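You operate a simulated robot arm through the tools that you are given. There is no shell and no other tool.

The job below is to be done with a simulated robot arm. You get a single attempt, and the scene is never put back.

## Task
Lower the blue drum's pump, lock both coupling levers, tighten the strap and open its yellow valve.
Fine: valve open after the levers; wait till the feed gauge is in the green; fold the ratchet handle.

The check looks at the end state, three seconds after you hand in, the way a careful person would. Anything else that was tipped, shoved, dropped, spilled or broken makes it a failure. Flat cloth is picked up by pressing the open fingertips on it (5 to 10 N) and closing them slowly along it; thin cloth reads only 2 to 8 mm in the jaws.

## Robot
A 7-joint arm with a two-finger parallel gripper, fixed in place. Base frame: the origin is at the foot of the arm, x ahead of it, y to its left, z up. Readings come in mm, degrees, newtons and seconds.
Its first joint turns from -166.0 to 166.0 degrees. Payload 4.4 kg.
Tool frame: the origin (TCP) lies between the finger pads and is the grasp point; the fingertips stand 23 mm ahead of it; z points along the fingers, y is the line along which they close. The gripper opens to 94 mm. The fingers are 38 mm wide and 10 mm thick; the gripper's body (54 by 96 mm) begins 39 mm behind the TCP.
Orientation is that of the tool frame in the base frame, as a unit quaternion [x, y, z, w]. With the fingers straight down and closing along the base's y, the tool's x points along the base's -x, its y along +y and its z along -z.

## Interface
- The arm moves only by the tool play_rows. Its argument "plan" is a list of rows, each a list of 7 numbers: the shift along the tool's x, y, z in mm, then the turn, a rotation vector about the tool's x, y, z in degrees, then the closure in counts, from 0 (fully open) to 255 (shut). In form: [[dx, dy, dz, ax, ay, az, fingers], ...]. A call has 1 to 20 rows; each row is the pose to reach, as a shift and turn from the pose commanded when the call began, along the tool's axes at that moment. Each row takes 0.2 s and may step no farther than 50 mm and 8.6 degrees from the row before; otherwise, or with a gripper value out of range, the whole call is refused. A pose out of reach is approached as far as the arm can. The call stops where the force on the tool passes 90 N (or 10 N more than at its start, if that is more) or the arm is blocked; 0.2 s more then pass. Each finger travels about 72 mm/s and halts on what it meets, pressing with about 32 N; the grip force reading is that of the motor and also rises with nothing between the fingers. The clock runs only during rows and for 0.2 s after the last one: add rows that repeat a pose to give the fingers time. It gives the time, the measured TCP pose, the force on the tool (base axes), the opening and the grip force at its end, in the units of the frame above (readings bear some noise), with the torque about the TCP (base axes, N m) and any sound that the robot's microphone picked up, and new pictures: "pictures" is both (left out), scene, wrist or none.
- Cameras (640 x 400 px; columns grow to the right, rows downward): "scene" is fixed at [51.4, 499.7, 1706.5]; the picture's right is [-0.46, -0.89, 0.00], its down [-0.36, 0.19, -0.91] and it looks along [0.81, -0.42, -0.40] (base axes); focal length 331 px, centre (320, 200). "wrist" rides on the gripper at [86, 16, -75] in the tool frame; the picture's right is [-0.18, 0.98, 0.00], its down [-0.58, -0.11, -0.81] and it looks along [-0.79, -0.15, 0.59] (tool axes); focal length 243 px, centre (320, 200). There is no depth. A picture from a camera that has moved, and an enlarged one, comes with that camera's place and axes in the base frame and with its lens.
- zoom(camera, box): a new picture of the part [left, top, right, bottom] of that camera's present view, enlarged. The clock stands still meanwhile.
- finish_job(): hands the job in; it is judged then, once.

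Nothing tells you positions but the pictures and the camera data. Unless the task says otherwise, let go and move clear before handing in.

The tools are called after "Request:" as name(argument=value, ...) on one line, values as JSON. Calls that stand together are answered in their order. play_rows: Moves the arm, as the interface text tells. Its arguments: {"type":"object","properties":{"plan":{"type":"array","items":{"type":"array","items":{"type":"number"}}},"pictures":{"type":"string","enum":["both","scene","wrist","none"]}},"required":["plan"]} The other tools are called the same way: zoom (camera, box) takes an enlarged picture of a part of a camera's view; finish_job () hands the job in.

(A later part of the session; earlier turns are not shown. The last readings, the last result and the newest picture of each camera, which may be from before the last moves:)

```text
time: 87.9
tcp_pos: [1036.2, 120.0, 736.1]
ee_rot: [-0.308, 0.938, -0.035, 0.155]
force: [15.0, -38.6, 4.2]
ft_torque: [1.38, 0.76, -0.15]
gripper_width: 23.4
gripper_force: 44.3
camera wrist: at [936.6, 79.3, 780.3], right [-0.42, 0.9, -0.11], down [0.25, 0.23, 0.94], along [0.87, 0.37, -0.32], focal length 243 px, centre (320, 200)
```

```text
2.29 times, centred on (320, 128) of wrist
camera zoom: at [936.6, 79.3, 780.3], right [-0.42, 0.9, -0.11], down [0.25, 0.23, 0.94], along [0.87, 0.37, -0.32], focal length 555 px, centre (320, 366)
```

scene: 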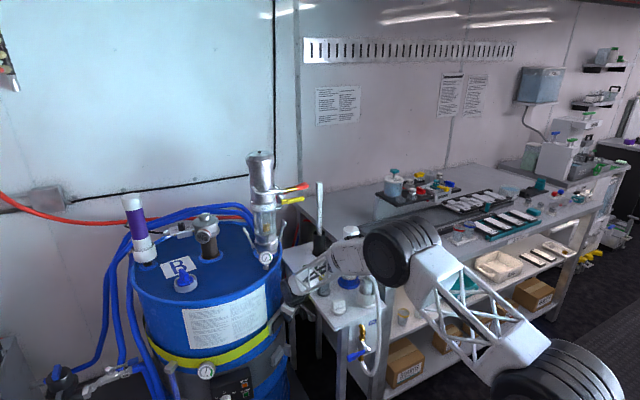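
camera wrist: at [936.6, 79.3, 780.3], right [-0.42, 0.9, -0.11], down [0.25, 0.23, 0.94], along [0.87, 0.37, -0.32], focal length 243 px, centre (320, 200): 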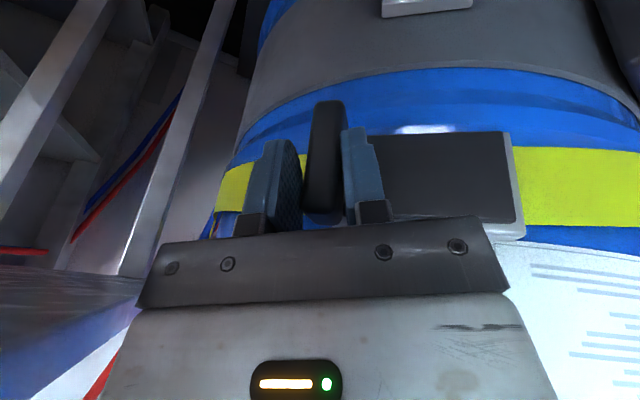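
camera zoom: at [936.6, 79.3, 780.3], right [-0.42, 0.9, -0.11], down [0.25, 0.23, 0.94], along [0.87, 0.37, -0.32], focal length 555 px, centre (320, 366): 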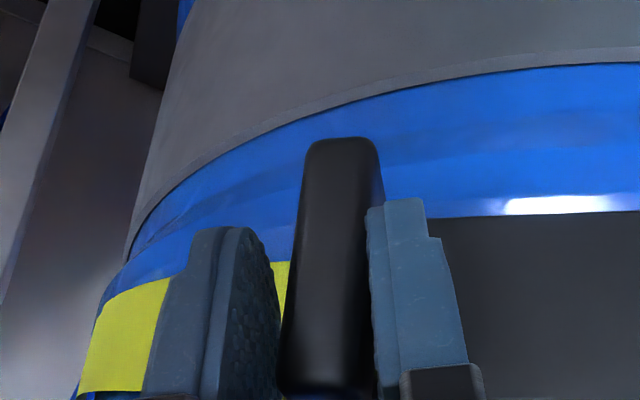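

Better grip (23 mm). I'll trim 3 mm to relieve the load and then pull the tab outward along its arc, turning the tool with it.

Request:
play_rows(plan=[[0, -3, 0, 0, 0, 0, 255], [3.7, -1.9, -1.2, 0.7, 0.4, 2.4, 255], [7.4, -0.7, -2.5, 1.35, 0.8, 4.75, 255], [11, 0.7, -3.7, 2, 1.2, 7.1, 255], [14.7, 2, -5, 2.7, 1.6, 9.5, 255]])

Request:
zoom(camera="wrist", box=[180, 40, 460, 215])

```text
time: 89.1
tcp_pos: [1018.7, 116.0, 734.5]
ee_rot: [-0.226, 0.961, -0.047, 0.152]
force: [-6.8, 13.8, 7.5]
ft_torque: [1.44, 0.8, 0.49]
gripper_width: 23.5
gripper_force: 44.7
camera wrist: at [915.6, 93.0, 780.5], right [-0.26, 0.96, -0.11], down [0.29, 0.18, 0.94], along [0.92, 0.21, -0.32], focal length 243 px, centre (320, 200)
```

scene: 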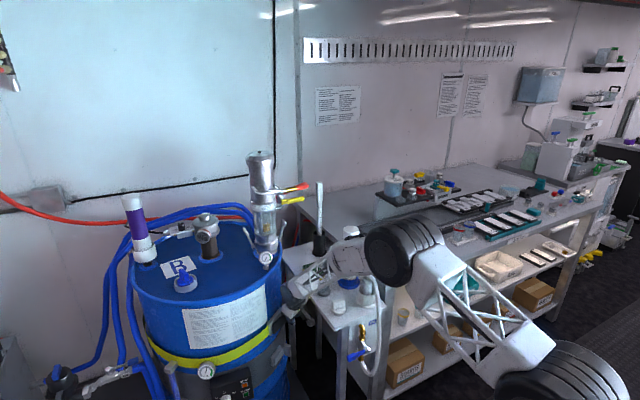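
wrist: 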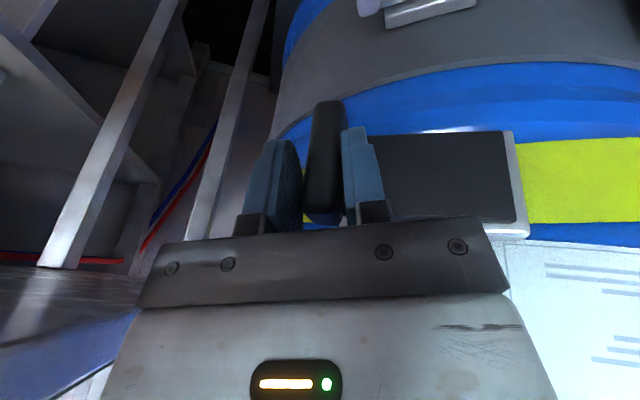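

```text
2.29 times, centred on (320, 128) of wrist
camera zoom: at [915.6, 93.0, 780.5], right [-0.26, 0.96, -0.11], down [0.29, 0.18, 0.94], along [0.92, 0.21, -0.32], focal length 555 px, centre (320, 366)
```

zoom: 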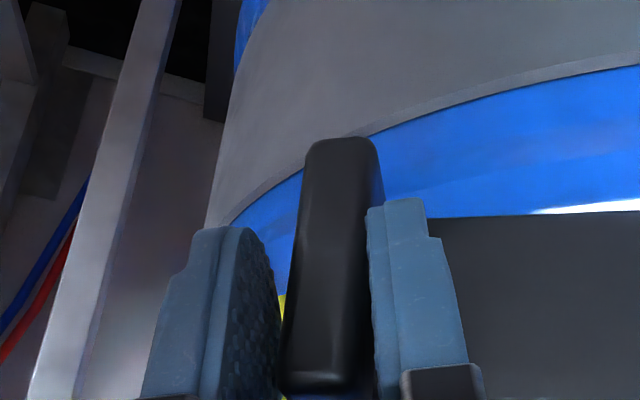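

The handle is opening smoothly with low force. Continuing along the arc.

Request:
play_rows(plan=[[7.4, 2.2, -2.5, 1.35, 0.8, 4.75, 255], [14.5, 5, -5, 2.7, 1.6, 9.5, 255], [21.2, 8.5, -7.5, 4, 2.4, 14.2, 255], [27.7, 12.6, -10, 5.4, 3.2, 19, 255], [33.7, 17.2, -12.5, 6.7, 4, 23.7, 255], [39.4, 22.3, -14.9, 8.1, 4.8, 28.5, 255]])

Request:
zoom(camera="wrist", box=[180, 40, 460, 215])

```text
time: 90.6
tcp_pos: [974.1, 119.9, 734.9]
ee_rot: [0.029, 0.987, -0.084, 0.136]
force: [-8.4, 15.9, -1.3]
ft_torque: [1.63, -0.4, 1.2]
gripper_width: 24.0
gripper_force: 45.1
stopped in row 6: the force on the tool passed its limit at 90 N (the readings are from after the stop); the commanded pose is now the measured one
camera wrist: at [871.2, 152.3, 780.3], right [0.26, 0.96, -0.11], down [0.34, 0.01, 0.94], along [0.91, -0.28, -0.32], focal length 243 px, centre (320, 200)
```

scene: 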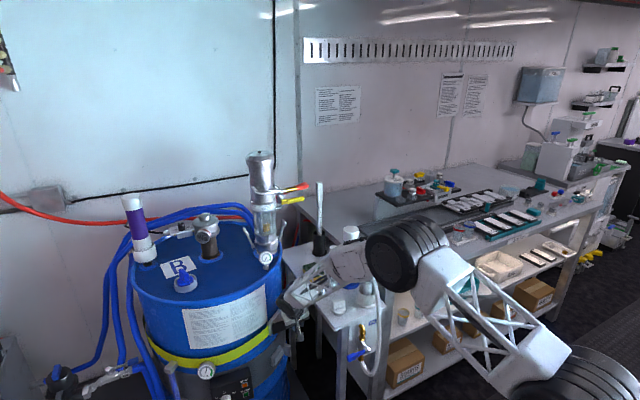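
wrist: 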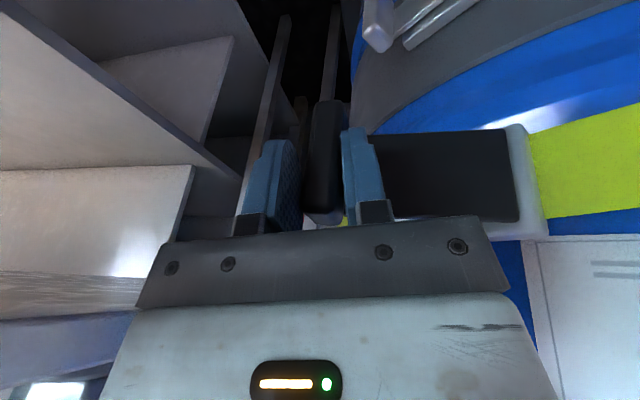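

```text
2.29 times, centred on (320, 128) of wrist
camera zoom: at [871.2, 152.3, 780.3], right [0.26, 0.96, -0.11], down [0.34, 0.01, 0.94], along [0.91, -0.28, -0.32], focal length 555 px, centre (320, 366)
```

zoom: 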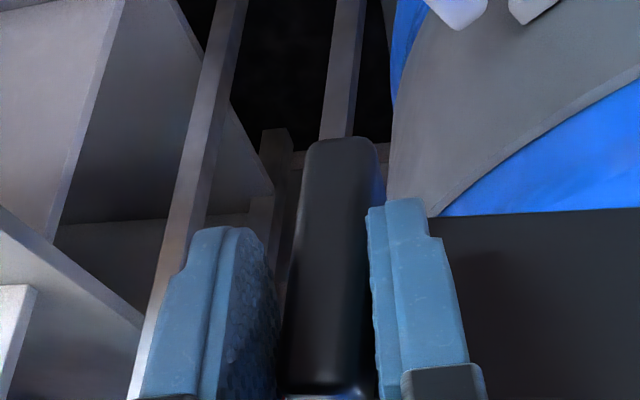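

The pull stopped at 90 N after roughly 38° of opening – either the end of travel or a small arc mismatch. I'll try a tiny further increment to tell which.

Request:
play_rows(plan=[[1.4, 0.3, -0.5, 0.3, 0.2, 0.95, 255], [2.9, 0.7, -0.9, 0.55, 0.32, 1.9, 255], [4.3, 1, -1.4, 0.8, 0.5, 2.85, 255]], pictures="none")

```text
time: 91.4
tcp_pos: [969.2, 121.6, 736.5]
ee_rot: [0.056, 0.986, -0.088, 0.133]
force: [-7.3, 27.7, -4.6]
ft_torque: [1.59, -0.18, 1.63]
gripper_width: 23.9
gripper_force: 45.0
```

It did move further; the residual force is radial, so the hinge is nearer (1008, 209). I'll use the corrected arc and keep opening.

Request:
play_rows(plan=[[-0.2, 3, -0.4, 0, 0, 0, 255], [6.8, 5.3, -2.8, 1.36, 0.8, 4.75, 255], [13.8, 8.5, -5.4, 2.72, 1.6, 9.5, 255], [20.4, 12.3, -7.9, 4.1, 2.4, 14.3, 255], [26.8, 16.8, -10.4, 5.4, 3.2, 19, 255]])

```text
time: 92.6
tcp_pos: [941.9, 139.4, 735.2]
ee_rot: [0.228, 0.961, -0.11, 0.114]
force: [-40.8, -41.3, 9.6]
ft_torque: [1.4, -0.01, 0.14]
gripper_width: 24.4
gripper_force: 44.8
camera wrist: at [860.8, 209.3, 780.6], right [0.61, 0.78, -0.11], down [0.32, -0.12, 0.94], along [0.72, -0.61, -0.32], focal length 243 px, centre (320, 200)
```

scene: 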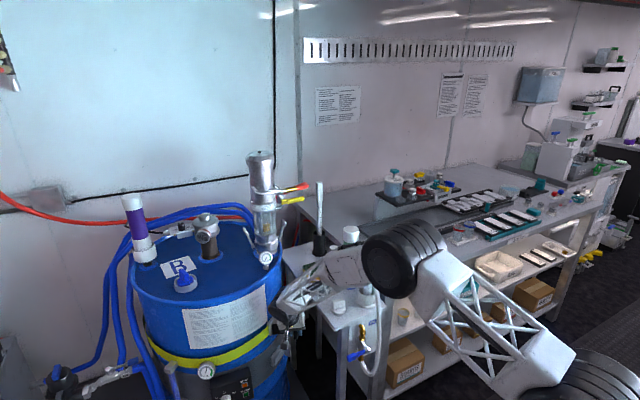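
wrist: 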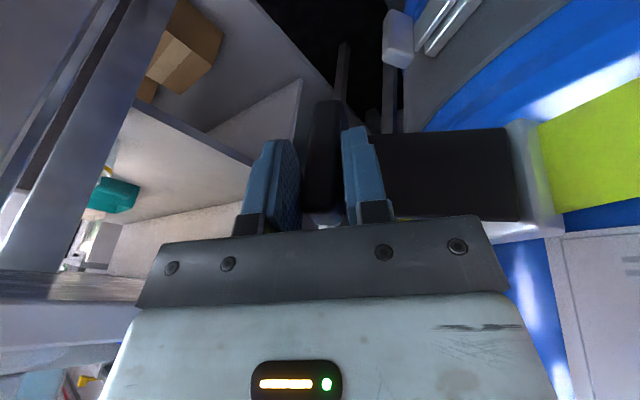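

The handle is at about 61°, and the residual force shows I'm a few mm inside its true arc. I'll correct outward and continue opening.

Request:
play_rows(plan=[[1, -6, 0.7, 0, 0, 0, 255], [8.8, -4.4, -1.8, 1.35, 0.8, 4.75, 255], [16.4, -1.6, -4.4, 2.7, 1.6, 9.5, 255], [23.8, 1.7, -7, 4, 2.4, 14.3, 255], [30.7, 5.7, -9.7, 5.4, 3.2, 19, 255]])

```text
time: 93.5
tcp_pos: [926.6, 155.3, 737.8]
ee_rot: [0.327, 0.932, -0.117, 0.106]
force: [5.9, 20.8, -10.2]
ft_torque: [1.14, -0.82, 1.31]
gripper_width: 23.0
gripper_force: 45.0
stopped in row 4: the force on the tool passed its limit at 91 N (the readings are from after the stop); the commanded pose is now the measured one
camera wrist: at [862.3, 240.5, 782.4], right [0.76, 0.64, -0.1], down [0.28, -0.19, 0.94], along [0.58, -0.75, -0.32], focal length 243 px, centre (320, 200)
```

scene: 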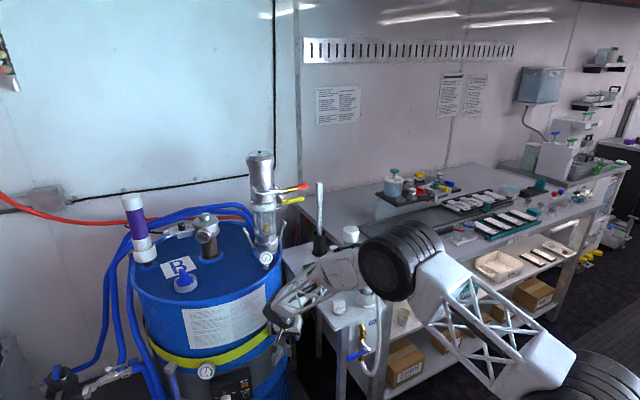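
wrist: 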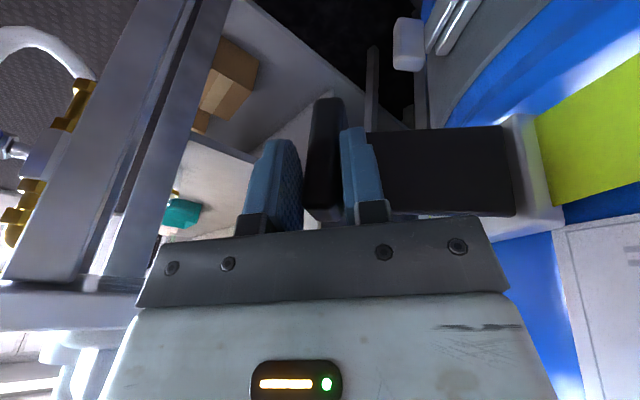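

At about 75° open. I'll test a small further increment to see if this is the end of its travel.

Request:
play_rows(plan=[[1.6, 2, -0.9, 0.27, 0.16, 0.95, 255], [3.1, 3.2, -1.6, 0.54, 0.32, 1.9, 255], [4.6, 4.2, -2.2, 0.8, 0.5, 2.85, 255], [6.1, 5.2, -2.8, 1.1, 0.64, 3.8, 255]], pictures="none")

```text
time: 94.5
tcp_pos: [924.5, 161.3, 738.7]
ee_rot: [0.361, 0.919, -0.123, 0.101]
force: [-39.5, -22.2, 6.9]
ft_torque: [0.99, -0.75, 0.14]
gripper_width: 23.3
gripper_force: 44.6
```

Still opening (about 79°). Let me look at the strap and handle now.

Request:
zoom(camera="wrist", box=[280, 60, 640, 260])

Request:
zoom(camera="scene", box=[130, 280, 310, 400])

```text
1.78 times, centred on (460, 160) of wrist
camera zoom: at [865.9, 250.4, 782.6], right [0.81, 0.58, -0.1], down [0.27, -0.21, 0.94], along [0.52, -0.79, -0.32], focal length 431 px, centre (71, 271)
```

zoom: 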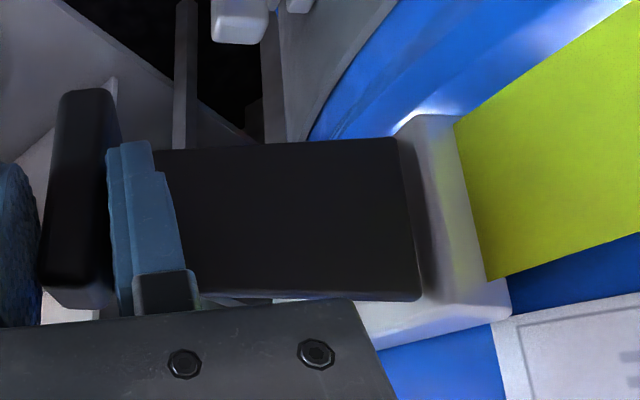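

```text
3.33 times, centred on (220, 340) of scene
camera zoom: at [51.4, 499.7, 1706.5], right [-0.46, -0.89, 0.0], down [-0.36, 0.19, -0.91], along [0.81, -0.42, -0.4], focal length 1102 px, centre (653, -267)
```

zoom: 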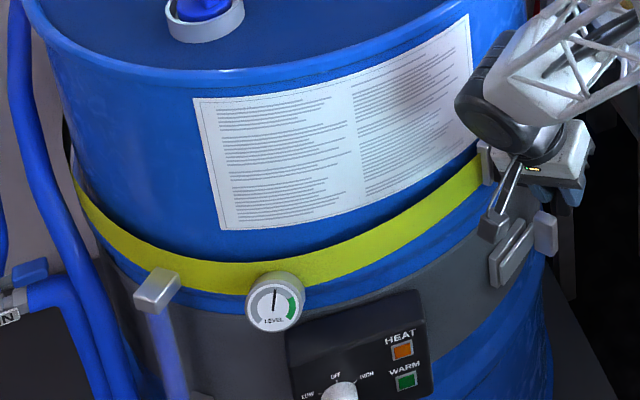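

I'll continue opening a bit more toward 95° with the refined hinge.

Request:
play_rows(plan=[[0.4, -6, 1, 0, 0, 0, 255], [4, -5.2, -0.3, 0.6, 0.4, 2.2, 255], [7.5, -4.4, -1.5, 1.27, 0.75, 4.47, 255], [12, -2.6, -3, 2.1, 1.2, 7.3, 255], [16.3, -0.7, -4.6, 2.9, 1.7, 10.2, 255], [20, 1.2, -6, 3.5, 2.1, 12.6, 255], [23.3, 3.2, -7.3, 4.2, 2.5, 14.9, 255]])

```text
time: 96.1
tcp_pos: [917.3, 186.2, 742.7]
ee_rot: [0.471, 0.869, -0.126, 0.089]
force: [70.7, 42.9, -18.8]
ft_torque: [0.99, -0.86, 1.95]
gripper_width: 6.9
gripper_force: 41.0
stopped in row 7: the force on the tool passed its limit at 91 N (the readings are from after the stop); the commanded pose is now the measured one
camera wrist: at [880.8, 285.2, 787.0], right [0.93, 0.37, -0.08], down [0.19, -0.27, 0.94], along [0.33, -0.89, -0.33], focal length 243 px, centre (320, 200)
```

scene: 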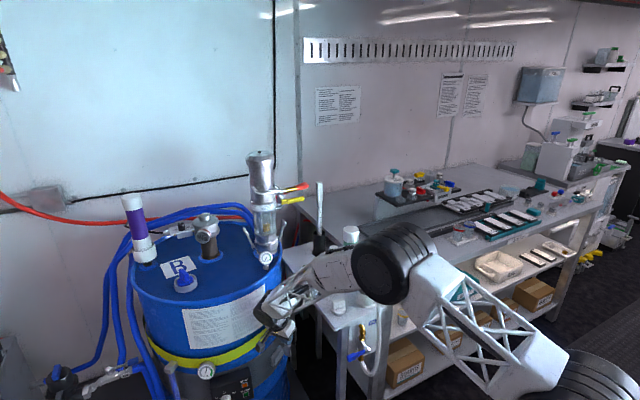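
wrist: 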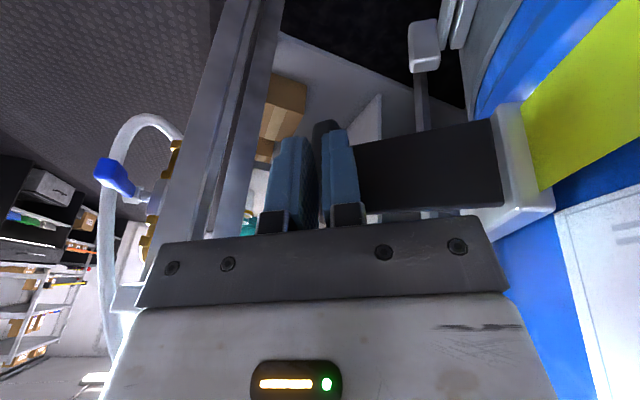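

The tab slipped as the handle reached its end of travel (about 85–90°). I'll open the fingers and look.

Request:
play_rows(plan=[[0, 0, 0, 0, 0, 0, 180], [0, 0, 0, 0, 0, 0, 92], [0, 0, 0, 0, 0, 0, 92]])

Request:
zoom(camera="wrist", box=[240, 60, 600, 260])

```text
time: 96.9
tcp_pos: [912.3, 182.3, 741.3]
ee_rot: [0.471, 0.869, -0.129, 0.086]
force: [0.9, -0.1, 0.4]
ft_torque: [-0.01, 0.01, -0.01]
gripper_width: 60.1
gripper_force: 0.0
camera wrist: at [877.6, 282.2, 785.6], right [0.93, 0.37, -0.09], down [0.2, -0.27, 0.94], along [0.32, -0.89, -0.33], focal length 243 px, centre (320, 200)
```

scene: 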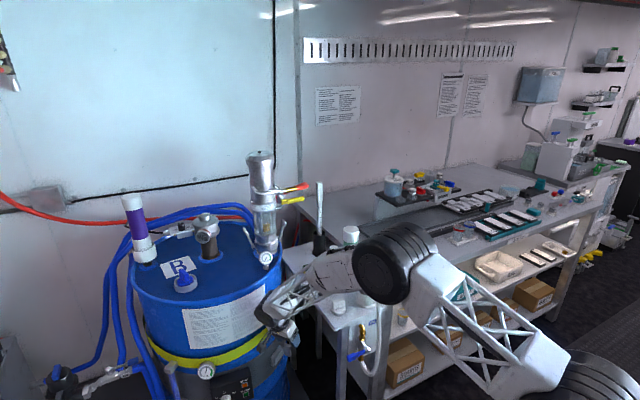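
wrist: 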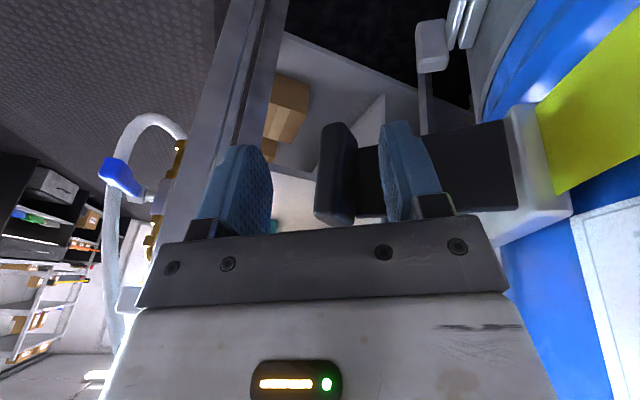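

```text
1.78 times, centred on (420, 160) of wrist
camera zoom: at [877.6, 282.2, 785.6], right [0.93, 0.37, -0.09], down [0.2, -0.27, 0.94], along [0.32, -0.89, -0.33], focal length 431 px, centre (142, 271)
```

zoom: 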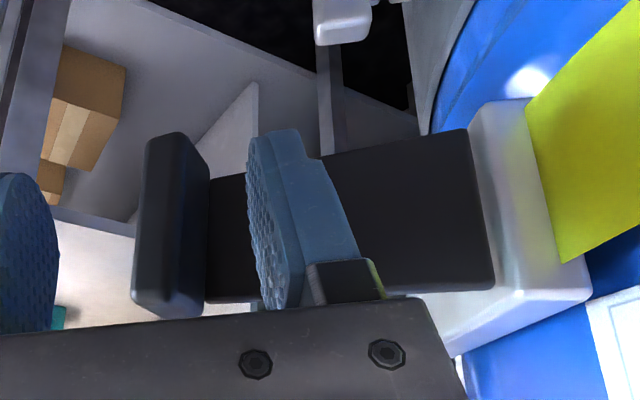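

The handle stands out at about 85–90° and stays. With the fingers still caging the tab, I'll swing it back toward closed along the same arc.

Request:
play_rows(plan=[[-9, -4.5, 3.2, -1.44, -0.76, -5.06, 92], [-17, -5.4, 5.7, -2.8, -1.5, -9.8, 92], [-25, -5.7, 8, -4.1, -2.2, -14.6, 92], [-33.1, -5.2, 10.2, -5.5, -2.9, -19.4, 92], [-41.1, -3.9, 12.3, -6.9, -3.6, -24.1, 92], [-49, -2, 14.2, -8.2, -4.3, -28.9, 92], [-56.9, 0.6, 16.1, -9.6, -5, -33.7, 92], [-64.3, 3.9, 17.7, -10.9, -5.8, -38.4, 92], [-71.6, 7.8, 19.2, -12.3, -6.5, -43.2, 92], [-78.6, 12.4, 20.5, -13.6, -7.2, -48, 92], [-85.1, 17.6, 21.5, -15, -7.9, -52.8, 92], [-91.2, 23.3, 22.4, -16.3, -8.6, -57.5, 92]])

Request:
zoom(camera="wrist", box=[180, 40, 540, 240])

```text
time: 99.5
tcp_pos: [982.1, 114.9, 740.9]
ee_rot: [-0.03, 0.987, -0.07, 0.139]
force: [-0.5, -0.4, 1.1]
ft_torque: [0.05, -0.01, 0.02]
gripper_width: 60.3
gripper_force: 0.1
camera wrist: at [877.8, 133.9, 785.7], right [0.14, 0.99, -0.09], down [0.34, 0.04, 0.94], along [0.93, -0.16, -0.33], focal length 243 px, centre (320, 200)
```

scene: 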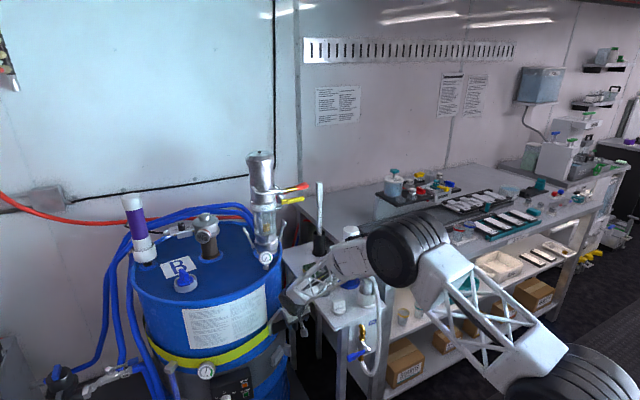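
wrist: 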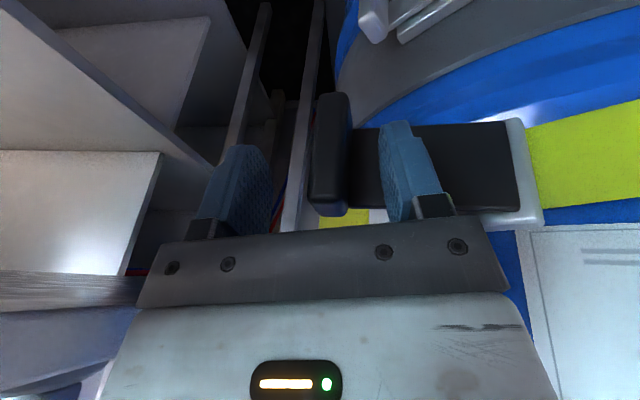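

```text
1.78 times, centred on (360, 140) of wrist
camera zoom: at [877.8, 133.9, 785.7], right [0.14, 0.99, -0.09], down [0.34, 0.04, 0.94], along [0.93, -0.16, -0.33], focal length 431 px, centre (249, 307)
```

zoom: 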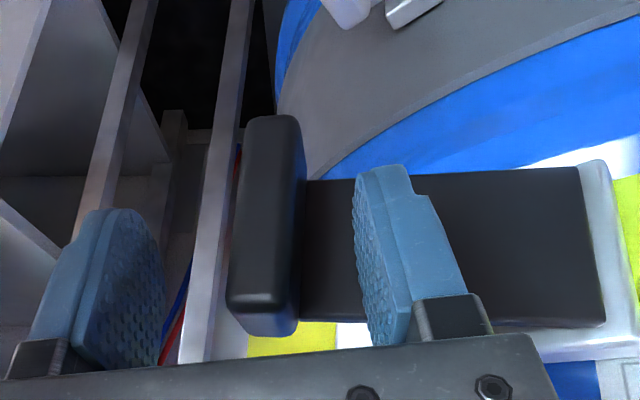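

The handle follows back freely (now about 33°). Continuing to press it fully flat.

Request:
play_rows(plan=[[-7.5, -1.4, 2.3, -1.35, -0.73, -4.75, 92], [-15.4, -2.4, 4.8, -2.7, -1.5, -9.5, 92], [-23.4, -2.8, 7.1, -4.05, -2.2, -14.25, 92], [-31.4, -2.3, 9.3, -5.4, -2.9, -19, 92], [-39.5, -1.2, 11.4, -6.75, -3.7, -23.75, 92], [-47.3, 0.7, 13.4, -8.1, -4.4, -28.5, 92], [-52.1, 2.2, 14.5, -8.9, -4.85, -31.4, 92], [-54, 3.4, 14.8, -8.9, -4.85, -31.4, 92]])

Request:
zoom(camera="wrist", box=[180, 40, 540, 240])

Request:
zoom(camera="scene", box=[130, 280, 310, 400])

```text
time: 101.3
tcp_pos: [1038.0, 119.3, 740.0]
ee_rot: [-0.308, 0.938, -0.027, 0.153]
force: [-29.5, -18.7, 9.2]
ft_torque: [-0.11, 0.6, 1.15]
gripper_width: 60.6
gripper_force: 0.5
camera wrist: at [939.5, 78.0, 785.8], right [-0.42, 0.9, -0.09], down [0.26, 0.22, 0.94], along [0.87, 0.37, -0.33], focal length 243 px, centre (320, 200)
```

scene: 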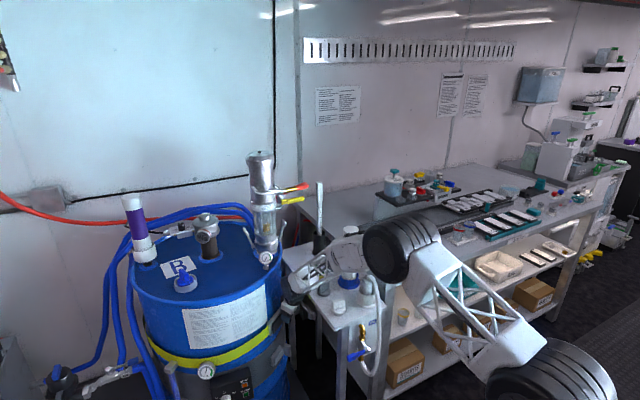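
wrist: 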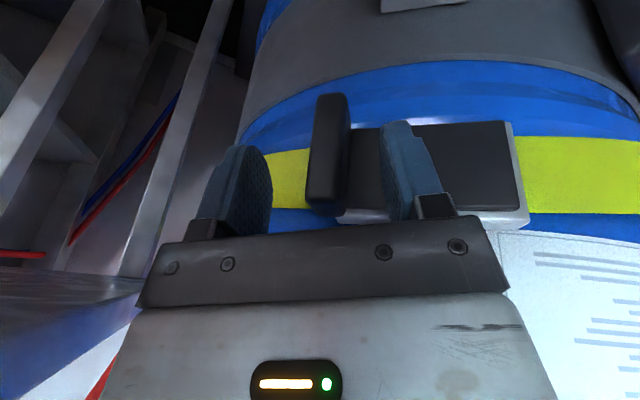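

```text
1.78 times, centred on (360, 140) of wrist
camera zoom: at [939.5, 78.0, 785.8], right [-0.42, 0.9, -0.09], down [0.26, 0.22, 0.94], along [0.87, 0.37, -0.33], focal length 431 px, centre (249, 307)
```

zoom: 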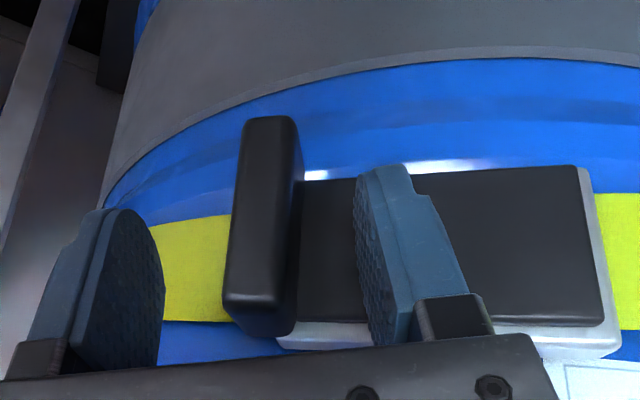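

```text
3.33 times, centred on (220, 340) of scene
camera zoom: at [51.4, 499.7, 1706.5], right [-0.46, -0.89, 0.0], down [-0.36, 0.19, -0.91], along [0.81, -0.42, -0.4], focal length 1102 px, centre (653, -267)
```

zoom: 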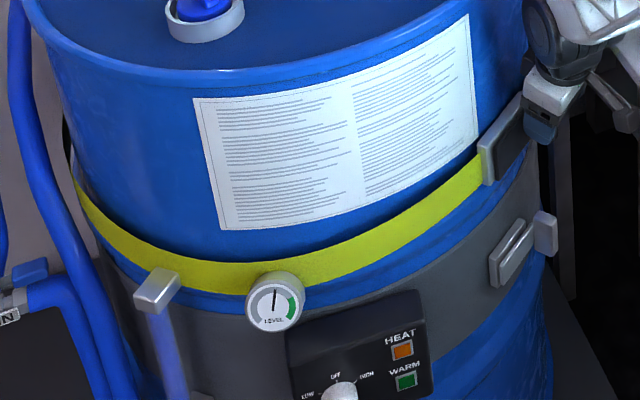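

The handle is flat again after one full stroke. I'll compare the strap with the earlier picture using the same zoom.

Request:
zoom(camera="scene", box=[150, 290, 300, 400])

Request:
zoom(camera="wrist", box=[360, 100, 640, 260])

```text
3.64 times, centred on (225, 345) of scene
camera zoom: at [51.4, 499.7, 1706.5], right [-0.46, -0.89, 0.0], down [-0.36, 0.19, -0.91], along [0.81, -0.42, -0.4], focal length 1202 px, centre (666, -327)
```

zoom: 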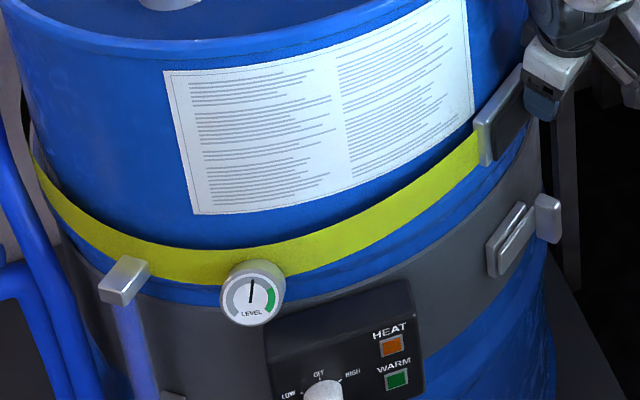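

```text
2.29 times, centred on (500, 180) of wrist
camera zoom: at [939.5, 78.0, 785.8], right [-0.42, 0.9, -0.09], down [0.26, 0.22, 0.94], along [0.87, 0.37, -0.33], focal length 555 px, centre (-91, 246)
```

zoom: 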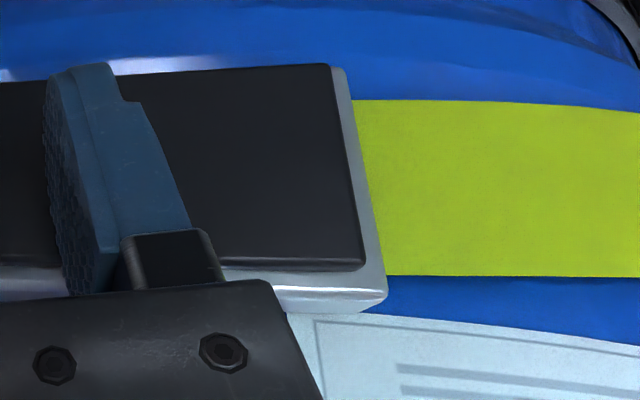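

To judge the strap properly, I'll back out to exactly the earlier viewing pose and compare.

Request:
play_rows(plan=[[4, 0, -3, 0, 0, 0, 92], [4, 0, -35, 0, 0, 0, 92], [0, 5, -65, 0, 0, 0, 92], [-6, 16, -85, 5, 0, 0, 92], [-11.4, 27.6, -99.5, 10, 0, 0, 92], [-11.4, 27.6, -99.5, 10, 0, 0, 92]])

Request:
zoom(camera="wrist", box=[220, 0, 500, 175])

```text
time: 102.7
tcp_pos: [1000.2, 145.2, 834.7]
ee_rot: [-0.294, 0.932, -0.11, 0.18]
force: [0.1, -0.1, 0.3]
ft_torque: [-0.01, -0.01, 0.01]
gripper_width: 60.1
gripper_force: 0.0
camera wrist: at [895.4, 114.3, 875.1], right [-0.36, 0.9, -0.25], down [0.18, 0.33, 0.93], along [0.92, 0.29, -0.28], focal length 243 px, centre (320, 200)
```

scene: 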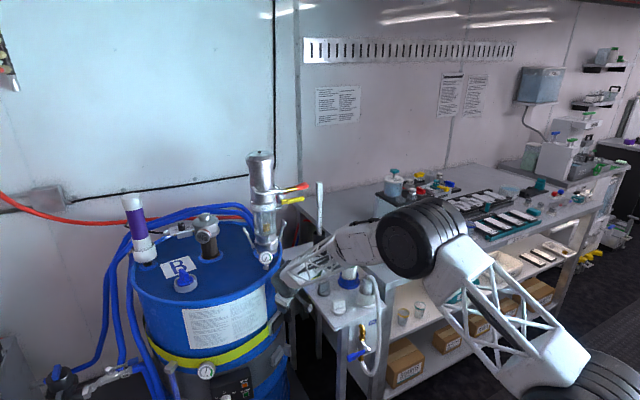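
wrist: 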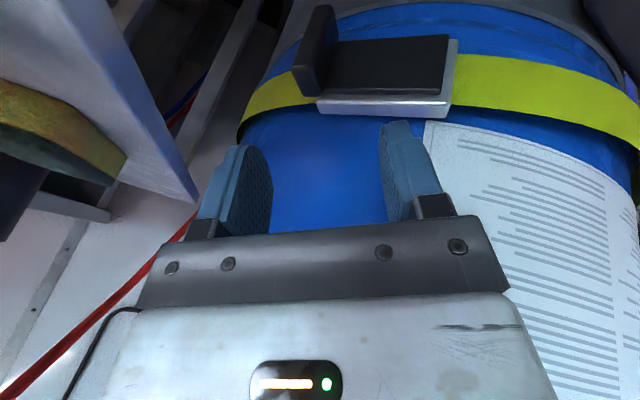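

```text
2.29 times, centred on (360, 88) of wrist
camera zoom: at [895.4, 114.3, 875.1], right [-0.36, 0.9, -0.25], down [0.18, 0.33, 0.93], along [0.92, 0.29, -0.28], focal length 555 px, centre (229, 457)
```

zoom: 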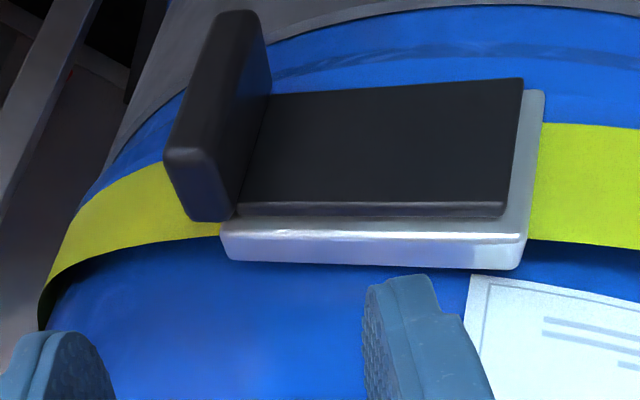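

The view looks nearly the same as before. I'll compare the ratchet region in the scene camera using the identical zoom box as earlier.

Request:
zoom(camera="scene", box=[240, 290, 320, 370])

Request:
zoom(camera="scene", box=[135, 310, 215, 390])

```text
5.00 times, centred on (280, 330) of scene
camera zoom: at [51.4, 499.7, 1706.5], right [-0.46, -0.89, 0.0], down [-0.36, 0.19, -0.91], along [0.81, -0.42, -0.4], focal length 1653 px, centre (520, -450)
```

zoom: 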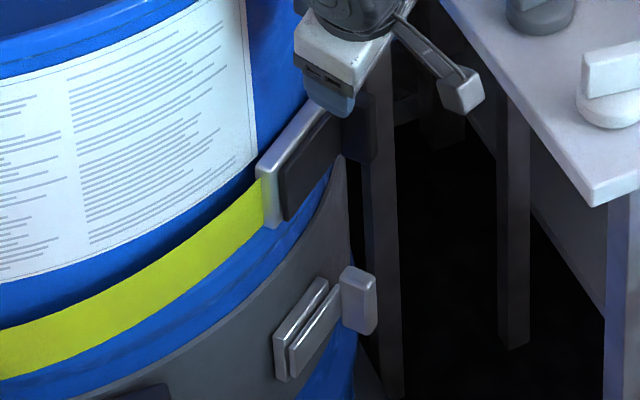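

```text
5.00 times, centred on (175, 350) of scene
camera zoom: at [51.4, 499.7, 1706.5], right [-0.46, -0.89, 0.0], down [-0.36, 0.19, -0.91], along [0.81, -0.42, -0.4], focal length 1653 px, centre (1045, -550)
```

zoom: 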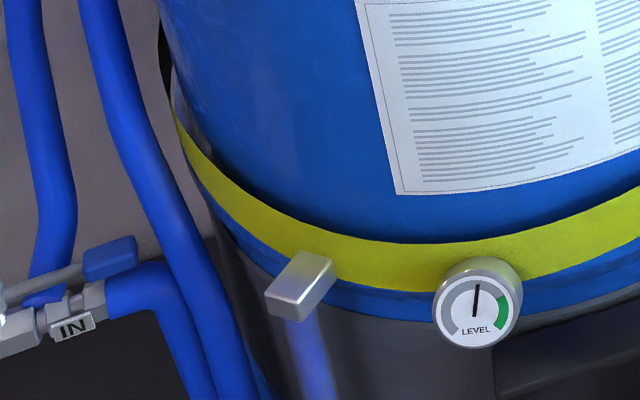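

No visible change after one stroke, so more strokes are probably needed. I'll re-grip the tab for another stroke.

Request:
play_rows(plan=[[6, -6, 20, -4, 0, 0, 92], [13.6, -12, 45, -8, 0, 0, 92], [13.6, -15.1, 64.7, -10, 0, 0, 92], [13.7, -12, 86, -10, 0, 0, 92], [13.7, -7.9, 109, -10, 0, 0, 92], [13.7, -7.9, 109, -10, 0, 0, 150], [13.7, -7.9, 109, -10, 0, 0, 200], [13.7, -7.9, 109, -10, 0, 0, 255], [13.7, -7.9, 109, -10, 0, 0, 255]], pictures="wrist")

```text
time: 104.7
tcp_pos: [1036.8, 120.3, 733.2]
ee_rot: [-0.308, 0.938, -0.027, 0.153]
force: [-15.0, -5.3, -14.3]
ft_torque: [1.15, 1.15, 0.94]
gripper_width: 23.4
gripper_force: 44.9
camera wrist: at [939.0, 79.4, 778.0], right [-0.42, 0.9, -0.09], down [0.26, 0.22, 0.94], along [0.87, 0.37, -0.33], focal length 243 px, centre (320, 200)
```

wrist: 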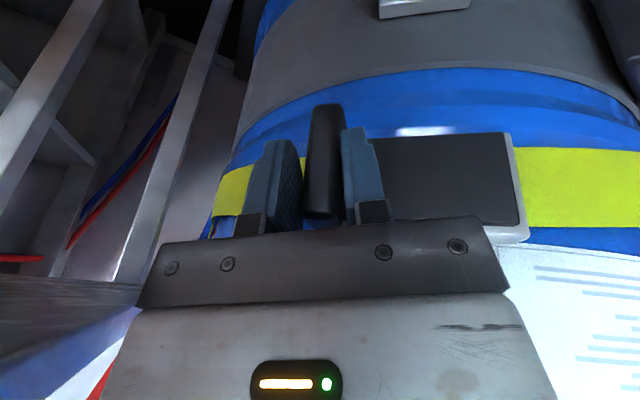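

Grip is clean this time. One call for the whole opening stroke using the fitted hinge.

Request:
play_rows(plan=[[7.6, 2.3, -2.5, 1.35, 0.73, 4.75, 255], [14.9, 5.3, -5.1, 2.7, 1.45, 9.5, 255], [21.9, 8.9, -7.6, 4.05, 2.2, 14.2, 255], [28.6, 13.2, -10.2, 5.4, 2.9, 19, 255], [34.8, 18.1, -12.7, 6.75, 3.6, 23.7, 255], [40.5, 23.5, -15.1, 8.1, 4.35, 28.5, 255], [45.8, 29.4, -17.6, 9.45, 5.1, 33.2, 255], [50.6, 35.9, -19.9, 10.8, 5.8, 38, 255], [54.7, 42.7, -22.1, 12.15, 6.5, 42.7, 255], [58.3, 49.9, -24.2, 13.5, 7.25, 47.5, 255], [61.1, 57.4, -26.2, 14.85, 8, 52.2, 255], [63.4, 65.2, -28, 16.2, 8.7, 56.9, 255], [64.9, 73.2, -29.7, 17.55, 9.4, 61.7, 255], [65.8, 81.4, -31.2, 18.9, 10.15, 66.4, 255], [66, 89.5, -32.5, 20.25, 10.9, 71.2, 255], [65.5, 97.7, -33.6, 21.6, 11.6, 75.9, 255]], pictures="wrist")

```text
time: 107.6
tcp_pos: [937.1, 143.8, 736.4]
ee_rot: [0.26, 0.953, -0.106, 0.115]
force: [0.1, 21.3, -6.8]
ft_torque: [1.53, -0.39, 1.52]
gripper_width: 23.1
gripper_force: 45.3
stopped in row 14: the force on the tool passed its limit at 90 N (the readings are from after the stop); the commanded pose is now the measured one
camera wrist: at [860.2, 218.1, 780.4], right [0.66, 0.74, -0.09], down [0.3, -0.15, 0.94], along [0.69, -0.65, -0.32], focal length 243 px, centre (320, 200)
```

wrist: 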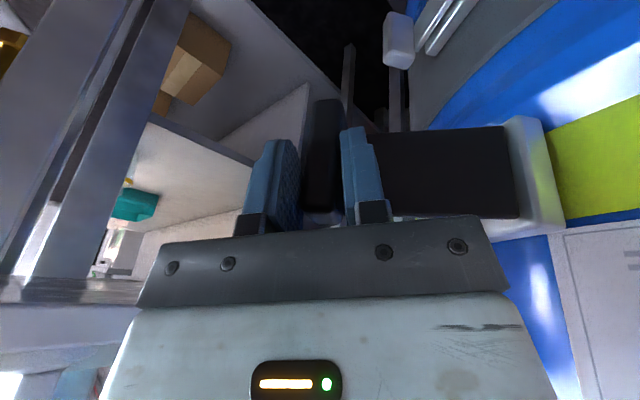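

Stopped at about 67° on a transient. Continuing more slowly to about 82°.

Request:
play_rows(plan=[[3, -0.2, -0.9, 0.5, 0.27, 1.75, 255], [6.1, -0.4, -1.7, 1, 0.53, 3.5, 255], [10, 0.5, -3, 1.7, 0.9, 5.9, 255], [13.9, 1.4, -4.2, 2.4, 1.24, 8.3, 255], [17.5, 3, -5.5, 3.1, 1.6, 10.7, 255], [21, 4.8, -6.8, 3.8, 1.95, 13, 255], [23, 6, -7.5, 4.2, 2.2, 14.5, 255]], pictures="wrist")

```text
time: 108.5
tcp_pos: [928.8, 154.7, 735.7]
ee_rot: [0.319, 0.935, -0.111, 0.11]
force: [4.3, 15.6, -10.6]
ft_torque: [1.16, -1.22, 1.12]
gripper_width: 22.9
gripper_force: 45.0
stopped in row 4: the force on the tool passed its limit at 92 N (the readings are from after the stop); the commanded pose is now the measured one
camera wrist: at [861.7, 236.7, 781.2], right [0.75, 0.65, -0.09], down [0.27, -0.19, 0.94], along [0.6, -0.73, -0.32], focal length 243 px, centre (320, 200)
```

wrist: 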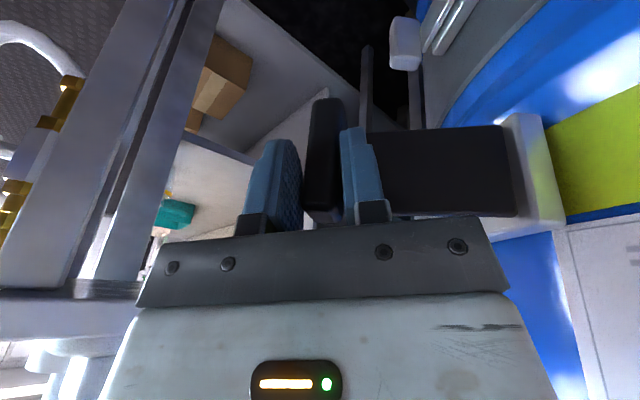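

All the measured points lie on a circle about (1005, 208) of radius 93.3, so I now have an exact hinge. Continuing slowly on that arc to find the real end stop.

Request:
play_rows(plan=[[3.8, 0.9, -1.2, 0.72, 0.36, 2.5, 255], [7.3, 2.2, -2.5, 1.4, 0.7, 4.9, 255], [10.9, 3.8, -3.7, 2.1, 1.04, 7.2, 255], [14.4, 5.5, -5, 2.8, 1.4, 9.6, 255], [17.8, 7.4, -6.2, 3.5, 1.7, 12, 255], [21.1, 9.4, -7.5, 4.2, 2.1, 14.4, 255]], pictures="wrist")

```text
time: 109.9
tcp_pos: [917.4, 173.8, 737.7]
ee_rot: [0.441, 0.884, -0.125, 0.094]
force: [-1.8, -31.6, 25.8]
ft_torque: [0.42, -1.11, 0.33]
gripper_width: 24.3
gripper_force: 44.9
camera wrist: at [874.3, 270.8, 782.4], right [0.9, 0.43, -0.09], down [0.21, -0.26, 0.94], along [0.38, -0.87, -0.32], focal length 243 px, centre (320, 200)
```

wrist: 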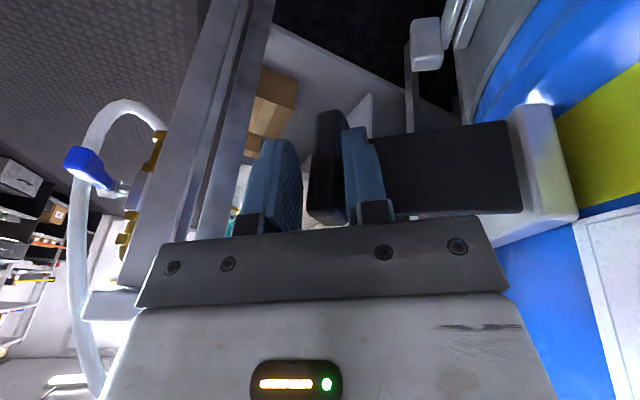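

Fully open at about 89° without slipping this time. Now the return stroke on the exact arc, keeping the grip.

Request:
play_rows(plan=[[-7.4, -1.8, 2.4, -1.3, -0.6, -4.4, 255], [-15.1, -3, 4.8, -2.65, -1.3, -9.1, 255], [-22.9, -3.5, 7.2, -4, -2, -13.9, 255], [-30.7, -3.3, 9.4, -5.4, -2.7, -18.7, 255], [-38.5, -2.4, 11.5, -6.8, -3.4, -23.4, 255], [-46.3, -0.7, 13.6, -8.2, -4.1, -28.2, 255], [-53.8, 1.6, 15.4, -9.5, -4.8, -32.9, 255], [-61.2, 4.5, 17.1, -10.9, -5.5, -37.7, 255], [-68.3, 8.1, 18.7, -12.3, -6.2, -42.5, 255], [-75.1, 12.3, 20, -13.7, -6.8, -47.2, 255], [-81.7, 17.2, 21.2, -15.1, -7.5, -52, 255], [-87.7, 22.5, 22.2, -16.4, -8.2, -56.7, 255], [-93.3, 28.4, 23, -17.8, -8.9, -61.5, 255], [-98.4, 34.7, 23.6, -19.2, -9.6, -66.3, 255], [-103, 41.4, 23.9, -20.6, -10.3, -71, 255], [-107, 48.5, 24, -22, -11, -75.8, 255], [-110.4, 55.9, 24, -23.3, -11.7, -80.5, 255], [-113.2, 63.6, 23.7, -24.7, -12.4, -85.3, 255]])

Request:
zoom(camera="scene", box=[150, 290, 300, 400])

```text
time: 113.7
tcp_pos: [1035.0, 120.0, 736.1]
ee_rot: [-0.312, 0.937, -0.022, 0.153]
force: [-25.2, -33.4, 3.7]
ft_torque: [1.07, 0.86, 0.45]
gripper_width: 22.6
gripper_force: 44.8
camera wrist: at [937.6, 76.9, 781.2], right [-0.43, 0.9, -0.09], down [0.26, 0.21, 0.94], along [0.86, 0.38, -0.33], focal length 243 px, centre (320, 200)
```

scene: 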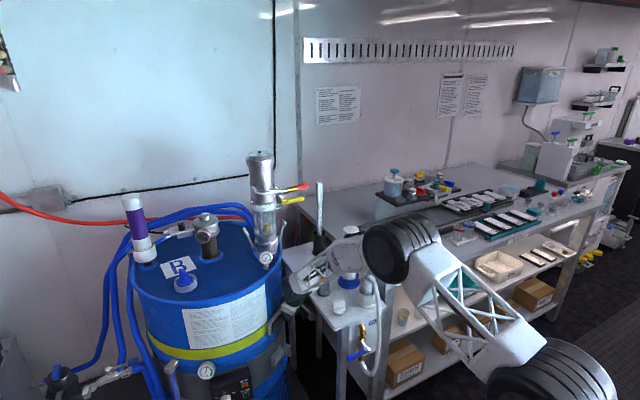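
wrist: 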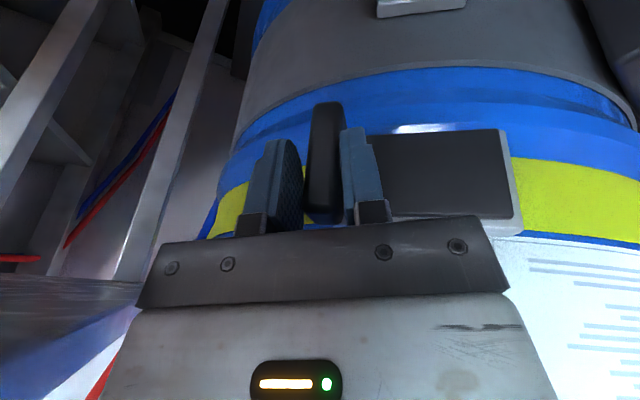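

```text
3.64 times, centred on (225, 345) of scene
camera zoom: at [51.4, 499.7, 1706.5], right [-0.46, -0.89, 0.0], down [-0.36, 0.19, -0.91], along [0.81, -0.42, -0.4], focal length 1202 px, centre (666, -327)
```

zoom: 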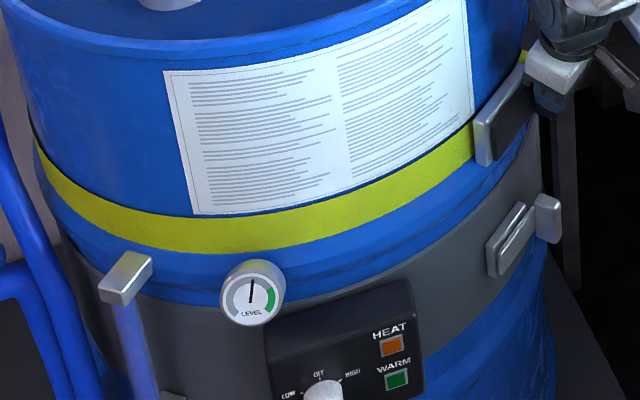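

The strap has visibly pulled up snug against the drum now. I'll release the tab, back out and inspect that the handle is flat and whether any slack remains.

Request:
play_rows(plan=[[0, 0, 0, 0, 0, 0, 180], [0, 0, 0, 0, 0, 0, 92], [0, 0, 0, 0, 0, 0, 92], [4, 0, -30, 0, 0, 0, 92], [0, 5, -65, 0, 0, 0, 92], [-6, 16, -85, 5, 0, 0, 92], [-11.4, 27.6, -99.5, 10, 0, 0, 92], [-11.4, 27.6, -99.5, 10, 0, 0, 92]])

Request:
zoom(camera="wrist", box=[220, 0, 500, 175])

Request:
zoom(camera="scene", box=[240, 290, 320, 370])

Request:
zoom(camera="scene", box=[135, 310, 215, 390])

```text
time: 115.5
tcp_pos: [999.0, 143.9, 831.0]
ee_rot: [-0.298, 0.932, -0.104, 0.181]
force: [0.8, -0.5, 0.1]
ft_torque: [0.01, 0.0, 0.0]
gripper_width: 60.1
gripper_force: 0.1
camera wrist: at [894.7, 112.1, 870.5], right [-0.37, 0.9, -0.25], down [0.18, 0.33, 0.93], along [0.91, 0.3, -0.28], focal length 243 px, centre (320, 200)
```

scene: 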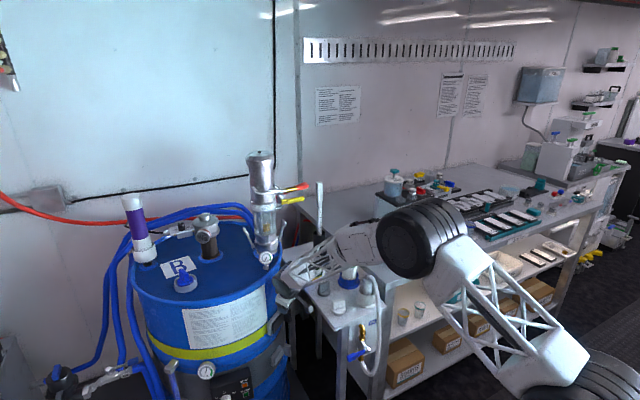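
wrist: 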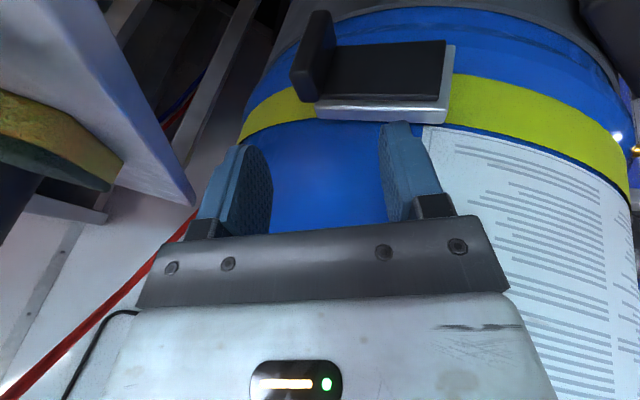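

```text
2.29 times, centred on (360, 88) of wrist
camera zoom: at [894.7, 112.1, 870.5], right [-0.37, 0.9, -0.25], down [0.18, 0.33, 0.93], along [0.91, 0.3, -0.28], focal length 555 px, centre (229, 457)
```

zoom: 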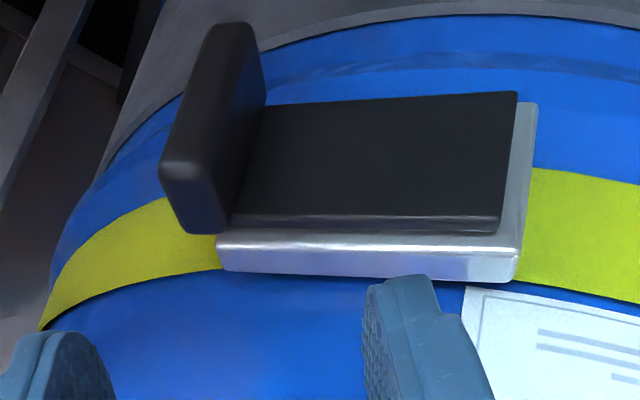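

```text
5.00 times, centred on (280, 330) of scene
camera zoom: at [51.4, 499.7, 1706.5], right [-0.46, -0.89, 0.0], down [-0.36, 0.19, -0.91], along [0.81, -0.42, -0.4], focal length 1653 px, centre (520, -450)
```

zoom: 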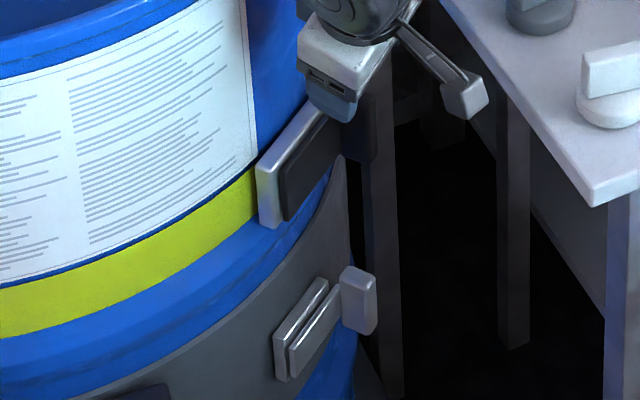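

```text
5.00 times, centred on (175, 350) of scene
camera zoom: at [51.4, 499.7, 1706.5], right [-0.46, -0.89, 0.0], down [-0.36, 0.19, -0.91], along [0.81, -0.42, -0.4], focal length 1653 px, centre (1045, -550)
```

zoom: 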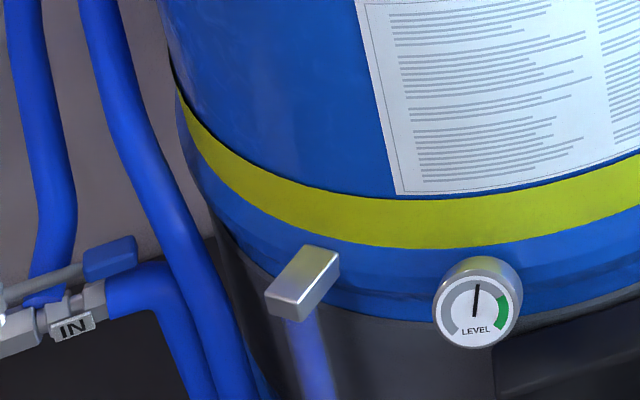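

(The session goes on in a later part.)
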